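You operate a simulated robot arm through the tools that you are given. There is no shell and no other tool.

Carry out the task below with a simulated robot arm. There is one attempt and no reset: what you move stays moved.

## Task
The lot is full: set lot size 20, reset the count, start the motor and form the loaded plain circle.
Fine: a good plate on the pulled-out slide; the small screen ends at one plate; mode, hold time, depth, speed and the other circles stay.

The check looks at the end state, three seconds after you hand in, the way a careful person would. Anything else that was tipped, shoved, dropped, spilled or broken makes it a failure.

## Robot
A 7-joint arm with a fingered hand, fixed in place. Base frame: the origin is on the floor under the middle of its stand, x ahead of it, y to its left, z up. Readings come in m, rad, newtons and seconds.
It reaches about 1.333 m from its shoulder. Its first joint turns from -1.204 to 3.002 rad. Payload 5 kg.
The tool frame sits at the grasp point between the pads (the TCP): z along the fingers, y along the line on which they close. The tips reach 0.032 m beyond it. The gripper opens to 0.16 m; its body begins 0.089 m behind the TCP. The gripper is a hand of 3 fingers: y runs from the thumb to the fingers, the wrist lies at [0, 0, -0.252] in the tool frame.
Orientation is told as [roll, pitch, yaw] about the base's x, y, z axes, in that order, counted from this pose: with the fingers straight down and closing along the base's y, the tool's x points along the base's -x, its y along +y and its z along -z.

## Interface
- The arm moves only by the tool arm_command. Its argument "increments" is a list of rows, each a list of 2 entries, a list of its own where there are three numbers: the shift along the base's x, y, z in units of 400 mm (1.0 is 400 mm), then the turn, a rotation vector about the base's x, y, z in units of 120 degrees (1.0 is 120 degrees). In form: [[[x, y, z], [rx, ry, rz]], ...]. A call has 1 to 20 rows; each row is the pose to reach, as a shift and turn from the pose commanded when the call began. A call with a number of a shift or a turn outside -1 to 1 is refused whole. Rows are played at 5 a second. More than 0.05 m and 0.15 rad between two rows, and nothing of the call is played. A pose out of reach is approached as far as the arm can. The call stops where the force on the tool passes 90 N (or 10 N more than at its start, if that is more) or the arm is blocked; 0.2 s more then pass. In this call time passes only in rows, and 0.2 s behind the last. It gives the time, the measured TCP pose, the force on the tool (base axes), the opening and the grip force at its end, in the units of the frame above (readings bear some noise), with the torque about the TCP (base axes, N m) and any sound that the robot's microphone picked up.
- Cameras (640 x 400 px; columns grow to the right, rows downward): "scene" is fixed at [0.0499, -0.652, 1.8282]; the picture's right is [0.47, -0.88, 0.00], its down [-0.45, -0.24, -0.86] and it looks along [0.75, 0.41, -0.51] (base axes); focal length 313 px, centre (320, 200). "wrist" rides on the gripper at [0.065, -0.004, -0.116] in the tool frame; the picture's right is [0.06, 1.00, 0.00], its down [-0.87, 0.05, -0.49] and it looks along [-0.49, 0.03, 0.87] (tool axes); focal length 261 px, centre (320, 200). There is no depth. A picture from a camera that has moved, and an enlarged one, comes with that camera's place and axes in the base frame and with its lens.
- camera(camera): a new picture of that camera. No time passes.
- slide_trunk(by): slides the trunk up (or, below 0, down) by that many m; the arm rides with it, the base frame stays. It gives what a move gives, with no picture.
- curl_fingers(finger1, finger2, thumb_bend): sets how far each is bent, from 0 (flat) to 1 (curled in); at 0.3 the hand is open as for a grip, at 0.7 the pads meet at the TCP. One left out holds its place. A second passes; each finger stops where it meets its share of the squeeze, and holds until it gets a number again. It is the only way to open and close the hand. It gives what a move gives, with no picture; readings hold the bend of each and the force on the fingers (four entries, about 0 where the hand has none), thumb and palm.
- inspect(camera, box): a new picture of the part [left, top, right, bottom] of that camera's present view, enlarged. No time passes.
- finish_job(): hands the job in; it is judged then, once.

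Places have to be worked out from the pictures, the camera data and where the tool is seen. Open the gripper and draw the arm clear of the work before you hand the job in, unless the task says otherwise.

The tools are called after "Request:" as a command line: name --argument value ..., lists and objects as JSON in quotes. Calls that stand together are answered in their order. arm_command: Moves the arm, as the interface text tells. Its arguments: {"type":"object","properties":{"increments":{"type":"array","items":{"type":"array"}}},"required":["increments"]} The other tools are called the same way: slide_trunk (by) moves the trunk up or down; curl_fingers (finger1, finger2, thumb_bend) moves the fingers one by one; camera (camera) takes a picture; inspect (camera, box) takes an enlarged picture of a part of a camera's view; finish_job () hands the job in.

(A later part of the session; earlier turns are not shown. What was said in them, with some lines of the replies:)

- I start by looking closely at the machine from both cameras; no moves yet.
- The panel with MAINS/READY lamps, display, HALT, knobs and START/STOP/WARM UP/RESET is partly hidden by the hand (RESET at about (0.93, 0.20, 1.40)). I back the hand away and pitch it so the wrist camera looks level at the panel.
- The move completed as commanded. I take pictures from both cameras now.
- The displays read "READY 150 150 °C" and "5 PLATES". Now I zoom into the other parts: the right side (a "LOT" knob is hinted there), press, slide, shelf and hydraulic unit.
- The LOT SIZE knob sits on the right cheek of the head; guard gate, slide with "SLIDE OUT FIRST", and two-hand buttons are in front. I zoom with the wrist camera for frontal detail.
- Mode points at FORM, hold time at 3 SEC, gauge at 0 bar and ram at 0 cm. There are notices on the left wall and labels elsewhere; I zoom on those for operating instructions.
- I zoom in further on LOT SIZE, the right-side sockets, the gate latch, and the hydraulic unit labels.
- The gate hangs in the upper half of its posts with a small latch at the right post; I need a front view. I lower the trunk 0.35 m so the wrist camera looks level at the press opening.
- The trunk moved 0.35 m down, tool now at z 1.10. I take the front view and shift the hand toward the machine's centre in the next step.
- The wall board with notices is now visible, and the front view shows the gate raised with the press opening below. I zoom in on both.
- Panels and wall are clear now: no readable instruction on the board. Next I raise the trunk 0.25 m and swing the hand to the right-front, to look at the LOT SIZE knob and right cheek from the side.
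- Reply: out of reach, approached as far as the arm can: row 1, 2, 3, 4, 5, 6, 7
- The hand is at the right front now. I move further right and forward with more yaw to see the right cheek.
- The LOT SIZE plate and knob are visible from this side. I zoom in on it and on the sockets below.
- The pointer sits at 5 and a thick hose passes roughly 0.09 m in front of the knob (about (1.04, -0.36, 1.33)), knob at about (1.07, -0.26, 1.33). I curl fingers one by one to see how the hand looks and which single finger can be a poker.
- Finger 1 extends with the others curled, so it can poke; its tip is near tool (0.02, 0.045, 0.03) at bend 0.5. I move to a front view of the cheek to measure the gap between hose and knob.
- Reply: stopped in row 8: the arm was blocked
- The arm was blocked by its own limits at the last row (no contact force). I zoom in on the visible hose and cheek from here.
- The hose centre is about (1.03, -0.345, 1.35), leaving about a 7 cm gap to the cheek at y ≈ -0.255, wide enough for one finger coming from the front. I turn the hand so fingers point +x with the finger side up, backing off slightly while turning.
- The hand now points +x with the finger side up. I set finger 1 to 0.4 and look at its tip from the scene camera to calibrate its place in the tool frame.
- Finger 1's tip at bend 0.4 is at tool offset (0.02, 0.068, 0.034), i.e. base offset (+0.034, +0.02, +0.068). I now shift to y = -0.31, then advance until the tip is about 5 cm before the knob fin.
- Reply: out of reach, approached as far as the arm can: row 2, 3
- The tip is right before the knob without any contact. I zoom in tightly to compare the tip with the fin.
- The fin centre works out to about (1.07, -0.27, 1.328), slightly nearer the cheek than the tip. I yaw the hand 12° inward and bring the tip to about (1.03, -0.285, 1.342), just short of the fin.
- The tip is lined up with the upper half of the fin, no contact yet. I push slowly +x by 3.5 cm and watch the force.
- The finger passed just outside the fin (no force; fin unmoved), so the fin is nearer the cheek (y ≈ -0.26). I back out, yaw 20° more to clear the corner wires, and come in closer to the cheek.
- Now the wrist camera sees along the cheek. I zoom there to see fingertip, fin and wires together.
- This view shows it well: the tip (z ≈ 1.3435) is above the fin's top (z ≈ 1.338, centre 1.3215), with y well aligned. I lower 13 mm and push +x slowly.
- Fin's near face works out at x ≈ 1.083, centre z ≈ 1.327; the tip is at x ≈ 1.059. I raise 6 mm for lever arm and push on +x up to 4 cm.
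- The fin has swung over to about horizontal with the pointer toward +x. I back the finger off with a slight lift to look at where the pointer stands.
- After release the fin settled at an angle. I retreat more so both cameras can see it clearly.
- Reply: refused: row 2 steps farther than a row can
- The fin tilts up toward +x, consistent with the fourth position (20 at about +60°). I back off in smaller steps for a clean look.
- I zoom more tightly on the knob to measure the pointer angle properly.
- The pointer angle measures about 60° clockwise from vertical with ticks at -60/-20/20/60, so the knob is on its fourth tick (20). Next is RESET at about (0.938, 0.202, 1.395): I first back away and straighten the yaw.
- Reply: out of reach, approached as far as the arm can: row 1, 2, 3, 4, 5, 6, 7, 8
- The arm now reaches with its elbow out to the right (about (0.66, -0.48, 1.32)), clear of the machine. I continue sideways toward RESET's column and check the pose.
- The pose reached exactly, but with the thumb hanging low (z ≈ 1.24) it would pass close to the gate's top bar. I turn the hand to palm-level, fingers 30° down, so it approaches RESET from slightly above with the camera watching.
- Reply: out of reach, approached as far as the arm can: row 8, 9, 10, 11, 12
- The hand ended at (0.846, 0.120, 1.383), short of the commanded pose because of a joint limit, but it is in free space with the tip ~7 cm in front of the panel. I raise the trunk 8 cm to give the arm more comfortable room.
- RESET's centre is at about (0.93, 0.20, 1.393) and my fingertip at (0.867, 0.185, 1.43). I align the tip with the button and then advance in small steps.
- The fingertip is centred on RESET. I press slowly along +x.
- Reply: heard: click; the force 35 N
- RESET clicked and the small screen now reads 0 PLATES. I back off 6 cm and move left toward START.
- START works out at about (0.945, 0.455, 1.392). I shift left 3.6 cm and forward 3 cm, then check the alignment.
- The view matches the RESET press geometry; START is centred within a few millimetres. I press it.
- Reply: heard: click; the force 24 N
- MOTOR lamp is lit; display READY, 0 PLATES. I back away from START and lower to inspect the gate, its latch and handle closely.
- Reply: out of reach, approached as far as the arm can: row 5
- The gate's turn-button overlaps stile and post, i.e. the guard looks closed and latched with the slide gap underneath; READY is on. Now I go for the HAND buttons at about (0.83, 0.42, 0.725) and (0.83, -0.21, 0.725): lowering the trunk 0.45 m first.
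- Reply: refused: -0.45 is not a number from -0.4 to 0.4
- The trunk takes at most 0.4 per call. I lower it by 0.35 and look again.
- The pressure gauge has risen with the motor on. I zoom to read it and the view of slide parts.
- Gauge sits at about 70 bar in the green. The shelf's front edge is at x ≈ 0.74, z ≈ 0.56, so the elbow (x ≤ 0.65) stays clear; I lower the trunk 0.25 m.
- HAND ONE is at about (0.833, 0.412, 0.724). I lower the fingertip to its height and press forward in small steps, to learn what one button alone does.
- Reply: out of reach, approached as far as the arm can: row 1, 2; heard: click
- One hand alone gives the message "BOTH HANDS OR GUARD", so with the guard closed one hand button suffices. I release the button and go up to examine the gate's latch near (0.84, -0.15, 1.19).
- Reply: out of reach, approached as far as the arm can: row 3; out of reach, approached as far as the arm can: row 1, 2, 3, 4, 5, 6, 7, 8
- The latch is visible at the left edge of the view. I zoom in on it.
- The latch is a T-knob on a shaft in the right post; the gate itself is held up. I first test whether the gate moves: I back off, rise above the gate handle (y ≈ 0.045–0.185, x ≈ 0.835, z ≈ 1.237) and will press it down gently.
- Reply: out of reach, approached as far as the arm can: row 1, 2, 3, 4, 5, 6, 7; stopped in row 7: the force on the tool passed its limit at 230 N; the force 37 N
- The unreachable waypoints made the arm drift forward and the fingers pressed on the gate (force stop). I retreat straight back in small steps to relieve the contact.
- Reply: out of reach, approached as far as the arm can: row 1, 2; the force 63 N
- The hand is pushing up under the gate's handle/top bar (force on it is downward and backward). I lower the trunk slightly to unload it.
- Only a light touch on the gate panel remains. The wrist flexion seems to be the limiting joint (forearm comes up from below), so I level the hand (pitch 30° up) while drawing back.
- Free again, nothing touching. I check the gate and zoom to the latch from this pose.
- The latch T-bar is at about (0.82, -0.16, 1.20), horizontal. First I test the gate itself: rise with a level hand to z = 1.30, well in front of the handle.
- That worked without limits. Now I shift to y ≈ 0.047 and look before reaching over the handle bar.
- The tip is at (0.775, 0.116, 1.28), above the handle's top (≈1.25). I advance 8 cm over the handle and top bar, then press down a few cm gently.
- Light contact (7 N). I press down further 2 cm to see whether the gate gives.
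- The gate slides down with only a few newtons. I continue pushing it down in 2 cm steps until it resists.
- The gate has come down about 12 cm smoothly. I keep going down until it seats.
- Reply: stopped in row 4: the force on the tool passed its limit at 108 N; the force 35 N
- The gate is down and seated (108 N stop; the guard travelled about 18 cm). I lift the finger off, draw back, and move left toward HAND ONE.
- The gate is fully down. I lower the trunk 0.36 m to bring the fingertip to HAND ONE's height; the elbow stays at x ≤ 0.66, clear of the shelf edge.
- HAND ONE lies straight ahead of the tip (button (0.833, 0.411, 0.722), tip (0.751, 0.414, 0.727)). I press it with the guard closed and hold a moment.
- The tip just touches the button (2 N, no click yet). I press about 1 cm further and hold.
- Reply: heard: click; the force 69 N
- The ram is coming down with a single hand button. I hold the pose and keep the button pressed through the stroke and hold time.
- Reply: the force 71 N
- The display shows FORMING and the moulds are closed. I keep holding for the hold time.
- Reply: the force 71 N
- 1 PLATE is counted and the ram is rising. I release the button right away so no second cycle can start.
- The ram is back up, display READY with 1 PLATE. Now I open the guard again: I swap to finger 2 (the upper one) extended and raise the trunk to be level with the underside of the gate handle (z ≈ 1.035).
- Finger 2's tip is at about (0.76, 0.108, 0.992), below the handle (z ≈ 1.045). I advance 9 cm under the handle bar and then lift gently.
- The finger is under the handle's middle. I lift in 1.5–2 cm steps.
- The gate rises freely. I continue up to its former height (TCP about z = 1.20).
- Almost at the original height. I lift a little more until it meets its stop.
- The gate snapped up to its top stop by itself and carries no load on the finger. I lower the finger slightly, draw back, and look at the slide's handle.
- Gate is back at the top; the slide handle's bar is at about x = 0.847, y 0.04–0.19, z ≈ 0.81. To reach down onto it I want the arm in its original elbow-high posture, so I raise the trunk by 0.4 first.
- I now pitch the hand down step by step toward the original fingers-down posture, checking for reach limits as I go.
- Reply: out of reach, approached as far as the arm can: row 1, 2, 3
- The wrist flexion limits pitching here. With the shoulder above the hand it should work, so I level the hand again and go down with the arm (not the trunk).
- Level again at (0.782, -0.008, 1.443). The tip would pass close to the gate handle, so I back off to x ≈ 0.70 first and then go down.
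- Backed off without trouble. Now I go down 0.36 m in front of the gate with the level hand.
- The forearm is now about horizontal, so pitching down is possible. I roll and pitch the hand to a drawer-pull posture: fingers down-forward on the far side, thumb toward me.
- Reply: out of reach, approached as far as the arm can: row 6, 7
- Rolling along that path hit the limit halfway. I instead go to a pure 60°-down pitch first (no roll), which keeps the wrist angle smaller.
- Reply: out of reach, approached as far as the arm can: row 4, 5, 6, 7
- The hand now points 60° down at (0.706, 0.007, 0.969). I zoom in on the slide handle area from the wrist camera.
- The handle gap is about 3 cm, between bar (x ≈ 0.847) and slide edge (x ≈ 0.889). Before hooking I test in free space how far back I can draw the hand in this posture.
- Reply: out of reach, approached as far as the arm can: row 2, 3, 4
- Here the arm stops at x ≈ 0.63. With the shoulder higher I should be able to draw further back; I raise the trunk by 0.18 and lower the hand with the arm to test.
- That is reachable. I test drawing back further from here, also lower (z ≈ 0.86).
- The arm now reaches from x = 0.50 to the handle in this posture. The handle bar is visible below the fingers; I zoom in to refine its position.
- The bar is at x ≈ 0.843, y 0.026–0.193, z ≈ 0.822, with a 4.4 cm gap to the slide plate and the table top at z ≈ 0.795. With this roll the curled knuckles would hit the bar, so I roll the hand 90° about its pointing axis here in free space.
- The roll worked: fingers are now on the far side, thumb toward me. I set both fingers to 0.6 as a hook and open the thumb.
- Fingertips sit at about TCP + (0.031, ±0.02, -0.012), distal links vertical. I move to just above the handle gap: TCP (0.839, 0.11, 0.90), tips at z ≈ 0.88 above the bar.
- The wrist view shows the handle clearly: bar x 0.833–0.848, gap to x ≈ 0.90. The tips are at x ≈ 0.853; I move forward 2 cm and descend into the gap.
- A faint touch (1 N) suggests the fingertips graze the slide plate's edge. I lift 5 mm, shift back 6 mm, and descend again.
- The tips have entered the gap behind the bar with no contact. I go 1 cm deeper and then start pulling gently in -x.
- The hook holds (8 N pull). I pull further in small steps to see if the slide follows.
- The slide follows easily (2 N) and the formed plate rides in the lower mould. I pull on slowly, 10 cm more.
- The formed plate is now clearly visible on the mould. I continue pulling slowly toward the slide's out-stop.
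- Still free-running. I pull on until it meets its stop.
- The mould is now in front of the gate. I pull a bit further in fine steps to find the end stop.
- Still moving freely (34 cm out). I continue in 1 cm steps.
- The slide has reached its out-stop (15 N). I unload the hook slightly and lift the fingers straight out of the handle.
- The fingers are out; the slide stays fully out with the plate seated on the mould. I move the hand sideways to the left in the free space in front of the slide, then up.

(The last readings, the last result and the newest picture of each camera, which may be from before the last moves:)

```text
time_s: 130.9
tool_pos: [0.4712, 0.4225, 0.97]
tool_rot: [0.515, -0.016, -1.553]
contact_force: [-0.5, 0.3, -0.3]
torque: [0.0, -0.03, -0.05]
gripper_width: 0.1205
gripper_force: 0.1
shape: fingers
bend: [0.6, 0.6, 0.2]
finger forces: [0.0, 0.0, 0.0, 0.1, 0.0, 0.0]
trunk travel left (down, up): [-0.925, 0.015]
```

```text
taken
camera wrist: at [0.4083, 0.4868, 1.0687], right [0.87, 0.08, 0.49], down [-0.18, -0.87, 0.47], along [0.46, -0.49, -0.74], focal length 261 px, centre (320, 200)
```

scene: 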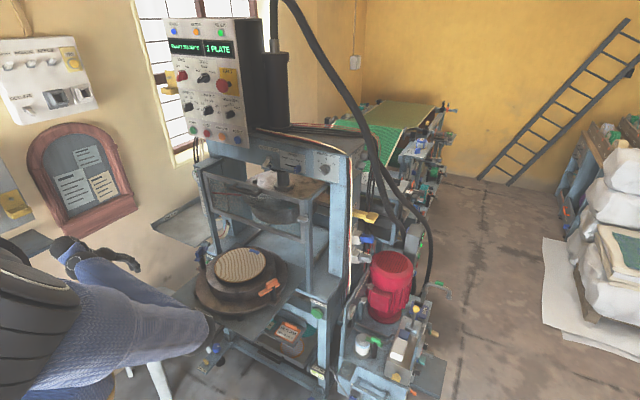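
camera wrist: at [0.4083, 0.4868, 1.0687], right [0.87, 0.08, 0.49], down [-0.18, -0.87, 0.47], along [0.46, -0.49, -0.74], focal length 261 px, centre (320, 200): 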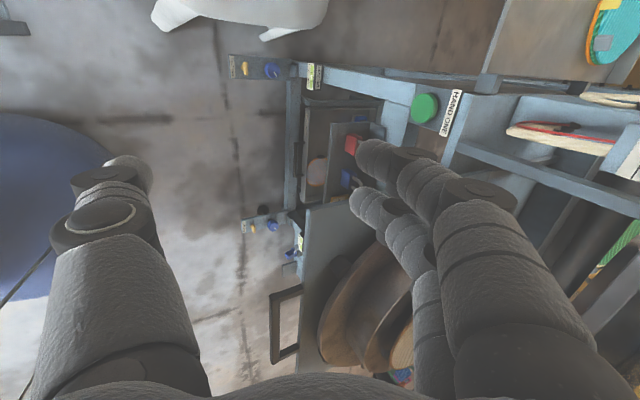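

The hand is at the left front, clear of the slide. I raise it a bit more and open the hand, then check the whole scene.

Request:
arm_command --increments '[[[0, 0.03, 0.1], [0, 0, 0]], [[0, 0.06, 0.2], [0, 0, 0]], [[-0.02, 0.1, 0.3], [0, 0, 0]], [[-0.04, 0.15, 0.38], [0, 0, 0]]]'

Request:
curl_fingers --finger1 0.3 --finger2 0.3 --thumb_bend 0.3

Request:
camera --camera "scene"

Request:
inspect --camera "scene" --box '[180, 225, 310, 320]'

Request:
inspect --camera "scene" --box '[160, 10, 260, 90]'

Request:
inspect --camera "scene" --box '[180, 75, 270, 150]'

Request:
inspect --camera "scene" --box '[250, 140, 380, 200]'

```text
time_s: 132.2
tool_pos: [0.5103, 0.407, 1.0353]
tool_rot: [0.525, -0.103, -1.615]
contact_force: [-0.1, -0.4, 0.0]
torque: [0.0, 0.03, 0.02]
gripper_width: 0.1208
gripper_force: 0.0
shape: fingers
bend: [0.6, 0.6, 0.2]
finger forces: [0.0, 0.0, 0.0, 0.1, 0.1, 0.1]
out of reach, approached as far as the arm can: row 3, 4
trunk travel left (down, up): [-0.925, 0.015]
stopped in row 4: the arm was blocked; the commanded pose is now the measured one
```

```text
time_s: 133.2
tool_pos: [0.5096, 0.4089, 1.0352]
tool_rot: [0.521, -0.103, -1.616]
contact_force: [0.8, -0.2, 0.4]
torque: [0.01, 0.02, -0.01]
gripper_width: 0.1681
gripper_force: 0.0
shape: fingers
bend: [0.3, 0.3, 0.3]
finger forces: [0.0, 0.1, 0.1, 0.0, 0.0, 0.1]
trunk travel left (down, up): [-0.925, 0.015]
```

```text
taken
```

scene: 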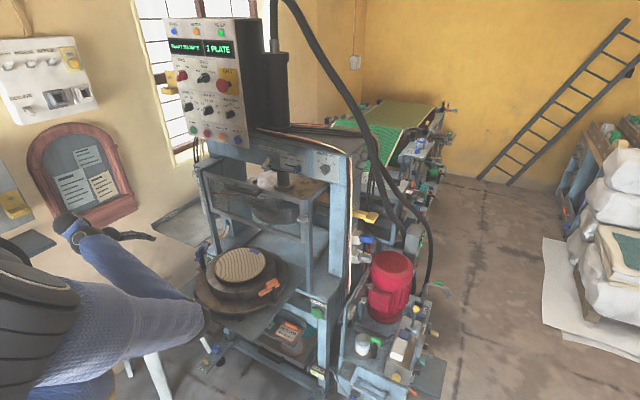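

```text
4.21 times, centred on (245, 272) of scene
camera zoom: at [0.0499, -0.652, 1.8282], right [0.47, -0.88, 0.0], down [-0.45, -0.24, -0.86], along [0.75, 0.41, -0.51], focal length 1318 px, centre (636, -105)
```

zoom: 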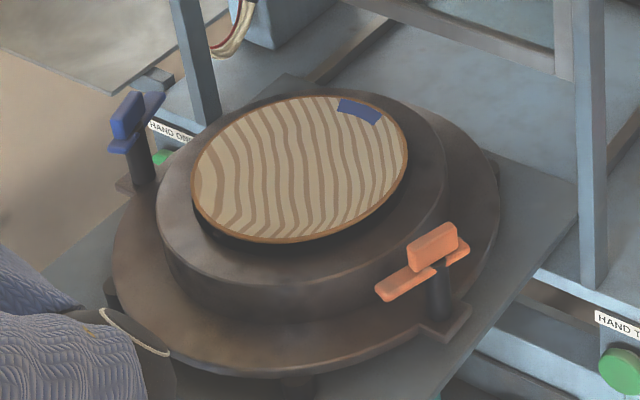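

```text
5.00 times, centred on (210, 50) of scene
camera zoom: at [0.0499, -0.652, 1.8282], right [0.47, -0.88, 0.0], down [-0.45, -0.24, -0.86], along [0.75, 0.41, -0.51], focal length 1565 px, centre (870, 950)
```

zoom: 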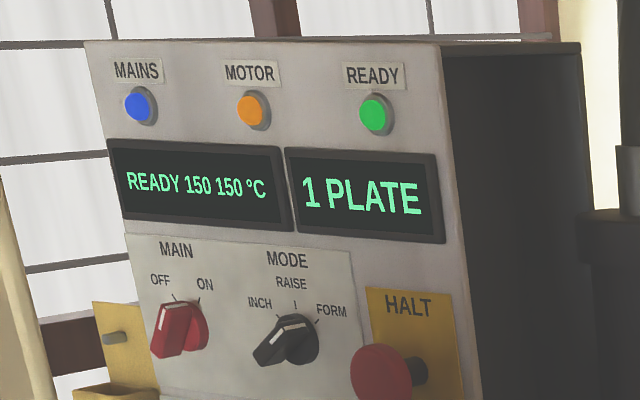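

```text
5.33 times, centred on (225, 112) of scene
camera zoom: at [0.0499, -0.652, 1.8282], right [0.47, -0.88, 0.0], down [-0.45, -0.24, -0.86], along [0.75, 0.41, -0.51], focal length 1670 px, centre (827, 667)
```

zoom: 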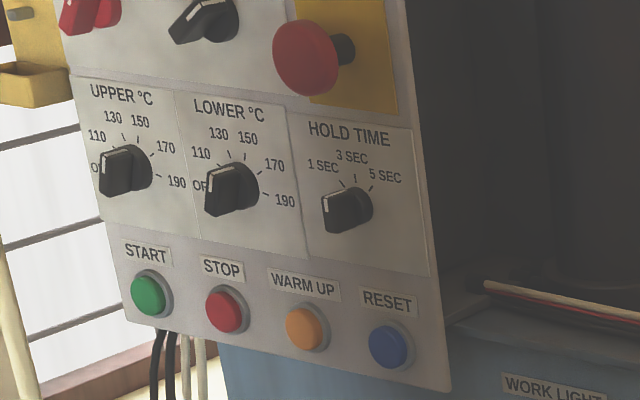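

```text
4.92 times, centred on (315, 170) of scene
camera zoom: at [0.0499, -0.652, 1.8282], right [0.47, -0.88, 0.0], down [-0.45, -0.24, -0.86], along [0.75, 0.41, -0.51], focal length 1541 px, centre (345, 348)
```

zoom: 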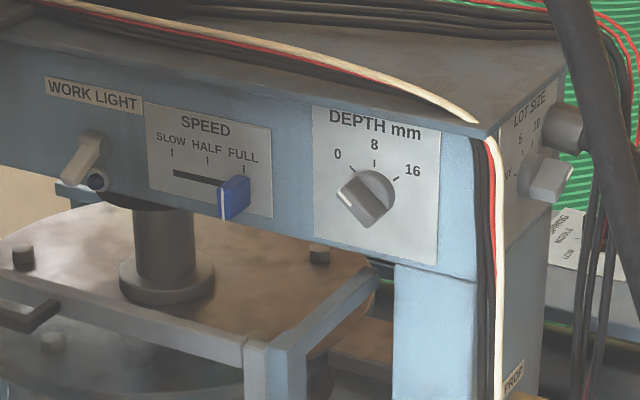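

Everything reads right: READY, 1 PLATE, MOTOR on, mode/hold/depth/speed unchanged, plate seated. The elbow hangs near the slide though, so I level the hand while moving it up-left to lift the arm away.

Request:
arm_command --increments '[[[0.02, 0.01, 0.01], [0, -0.06, 0.0]], [[0.05, 0.03, 0.03], [0, -0.12, 0.0]], [[0.08, 0.05, 0.05], [0, -0.18, 0.0]], [[0.11, 0.07, 0.07], [0, -0.24, 0.0]], [[0.14, 0.09, 0.1], [0, -0.3, 0.0]]]'

Request:
camera --camera "scene"

Request:
inspect --camera "scene" --box '[150, 220, 310, 340]'

```text
time_s: 134.3
tool_pos: [0.5636, 0.447, 1.0747]
tool_rot: [1.15, -0.057, -1.664]
contact_force: [0.0, 0.5, 0.2]
torque: [-0.02, 0.01, 0.02]
gripper_width: 0.1679
gripper_force: 0.1
shape: fingers
bend: [0.3, 0.3, 0.3]
finger forces: [0.0, 0.0, 0.0, 0.0, 0.1, 0.0]
trunk travel left (down, up): [-0.925, 0.015]
```

```text
taken
```

scene: 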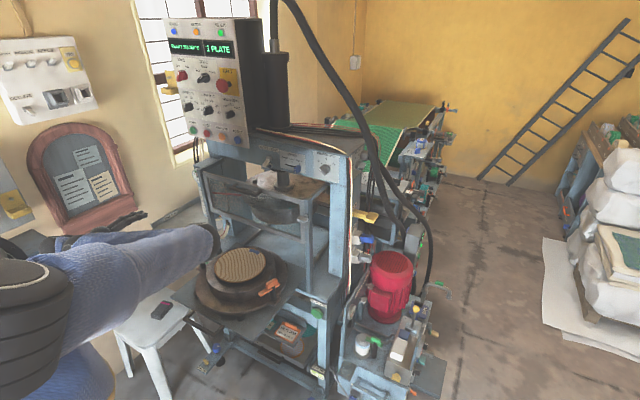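

```text
3.33 times, centred on (230, 280) of scene
camera zoom: at [0.0499, -0.652, 1.8282], right [0.47, -0.88, 0.0], down [-0.45, -0.24, -0.86], along [0.75, 0.41, -0.51], focal length 1044 px, centre (620, -67)
```

zoom: 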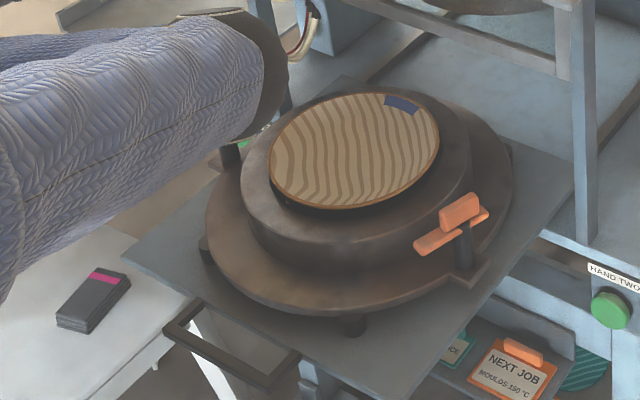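

The elbow has lifted to about (0.58, 0.02, 1.2), well above the slide. I raise the hand further so the whole arm is clear.

Request:
arm_command --increments '[[[0.0, 0.02, 0.08], [0, -0.05, 0.0]], [[0.0, 0.04, 0.17], [0, -0.1, 0.0]], [[0.0, 0.06, 0.26], [0, -0.15, 0.0]], [[0.0, 0.08, 0.36], [0, -0.15, 0.0]], [[0.0, 0.1, 0.46], [0, -0.15, 0.0]], [[0.0, 0.1, 0.56], [0, -0.15, 0.0]]]'

Request:
camera --camera "scene"

Request:
inspect --camera "scene" --box '[150, 220, 310, 340]'

```text
time_s: 135.8
tool_pos: [0.645, 0.4889, 1.2708]
tool_rot: [1.455, -0.027, -1.659]
contact_force: [0.0, 0.8, 0.4]
torque: [-0.05, 0.0, 0.02]
gripper_width: 0.1681
gripper_force: 0.0
shape: fingers
bend: [0.3, 0.3, 0.3]
finger forces: [0.0, 0.0, 0.0, 0.0, 0.1, 0.1]
out of reach, approached as far as the arm can: row 1, 2, 3, 4, 5, 6
trunk travel left (down, up): [-0.925, 0.015]
```

```text
taken
```

scene: 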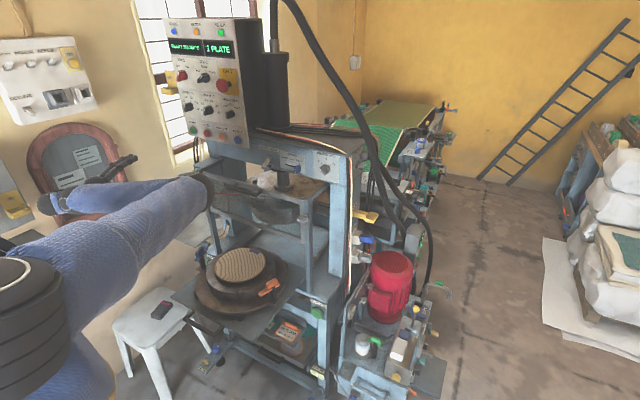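

```text
3.33 times, centred on (230, 280) of scene
camera zoom: at [0.0499, -0.652, 1.8282], right [0.47, -0.88, 0.0], down [-0.45, -0.24, -0.86], along [0.75, 0.41, -0.51], focal length 1044 px, centre (620, -67)
```

zoom: 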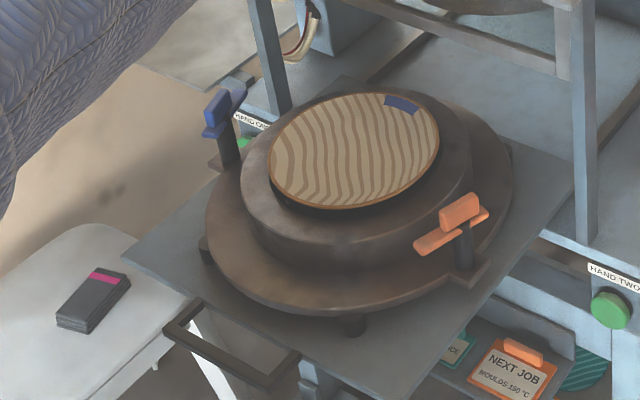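

The arm is clear, hand open; the slide is fully out with the formed plate seated, display 1 PLATE, MOTOR on, lot knob on 20, and the gate back up. One last look at the plate and lot knob before handing in.

Request:
inspect --camera "scene" --box '[351, 150, 371, 172]'

Request:
inspect --camera "scene" --box '[205, 240, 285, 300]'

Request:
inspect --camera "scene" --box '[160, 10, 260, 90]'

```text
16.00 times, centred on (361, 161) of scene
camera zoom: at [0.0499, -0.652, 1.8282], right [0.47, -0.88, 0.0], down [-0.45, -0.24, -0.86], along [0.75, 0.41, -0.51], focal length 5009 px, centre (-336, 824)
```

zoom: 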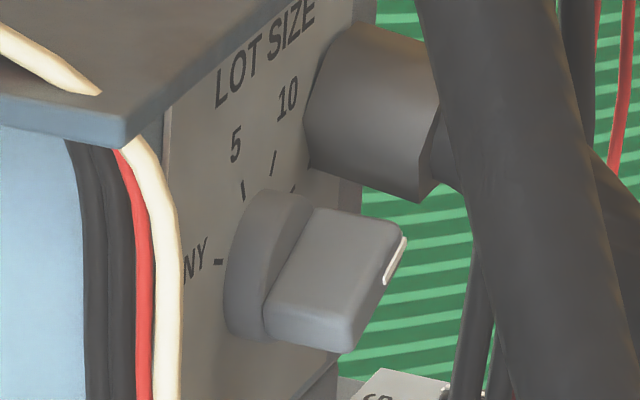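

```text
6.67 times, centred on (245, 270) of scene
camera zoom: at [0.0499, -0.652, 1.8282], right [0.47, -0.88, 0.0], down [-0.45, -0.24, -0.86], along [0.75, 0.41, -0.51], focal length 2087 px, centre (820, -267)
```

zoom: 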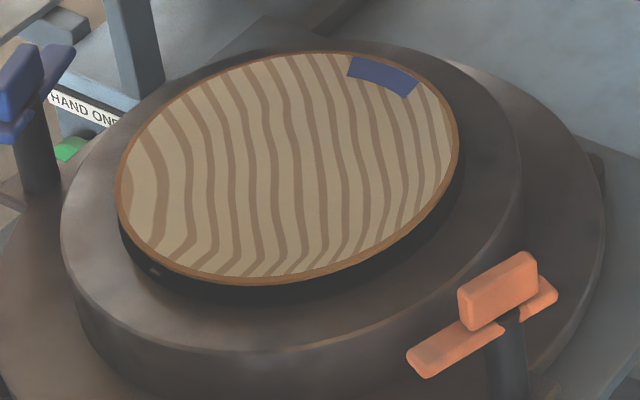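

```text
5.00 times, centred on (210, 50) of scene
camera zoom: at [0.0499, -0.652, 1.8282], right [0.47, -0.88, 0.0], down [-0.45, -0.24, -0.86], along [0.75, 0.41, -0.51], focal length 1565 px, centre (870, 950)
```

zoom: 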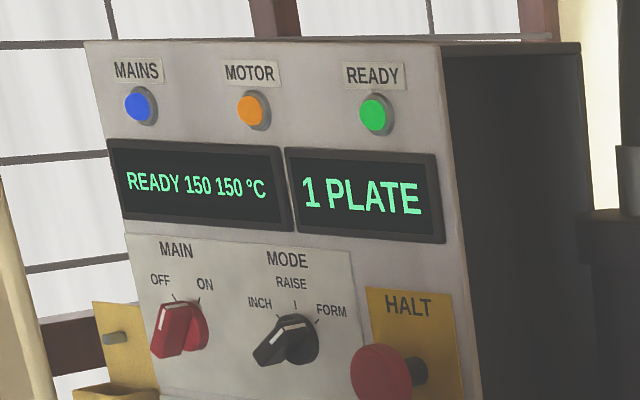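

The lot knob points at its fourth tick (20), and the plate sits formed and level on the mould. The screen shows 1 PLATE and READY, so I hand the job in.

Request:
finish_job

```text
The job is handed in.
```

I set the lot size, reset the count, started the motor and formed the plate. It now sits on the fully pulled-out slide, and I've handed the job in.

- **Lot size:** the knob is on its fourth position. I took that as 20 from the tick spacing, because I never saw the "20" label itself.
- **Count:** RESET took the small screen from 5 to 0. After forming it reads 1 PLATE and stayed there.
- **Motor and temperature:** the motor is still running, with READY at 150/150 °C.
- **Forming:** one hand button alone only gave "BOTH HANDS OR GUARD". I lowered the guard, ran the cycle with HAND ONE, then raised the guard back to the top.
- **Left alone:** mode, hold time, depth and speed look unchanged on the zoomed pictures. I did not touch the other circles.

The fingers pressed against the guard once, at about 230 N, when the arm drifted at the edge of its reach. I saw no damage, and the guard slid down and back up freely afterwards.

The hand is open and the arm is clear of the slide and the press.
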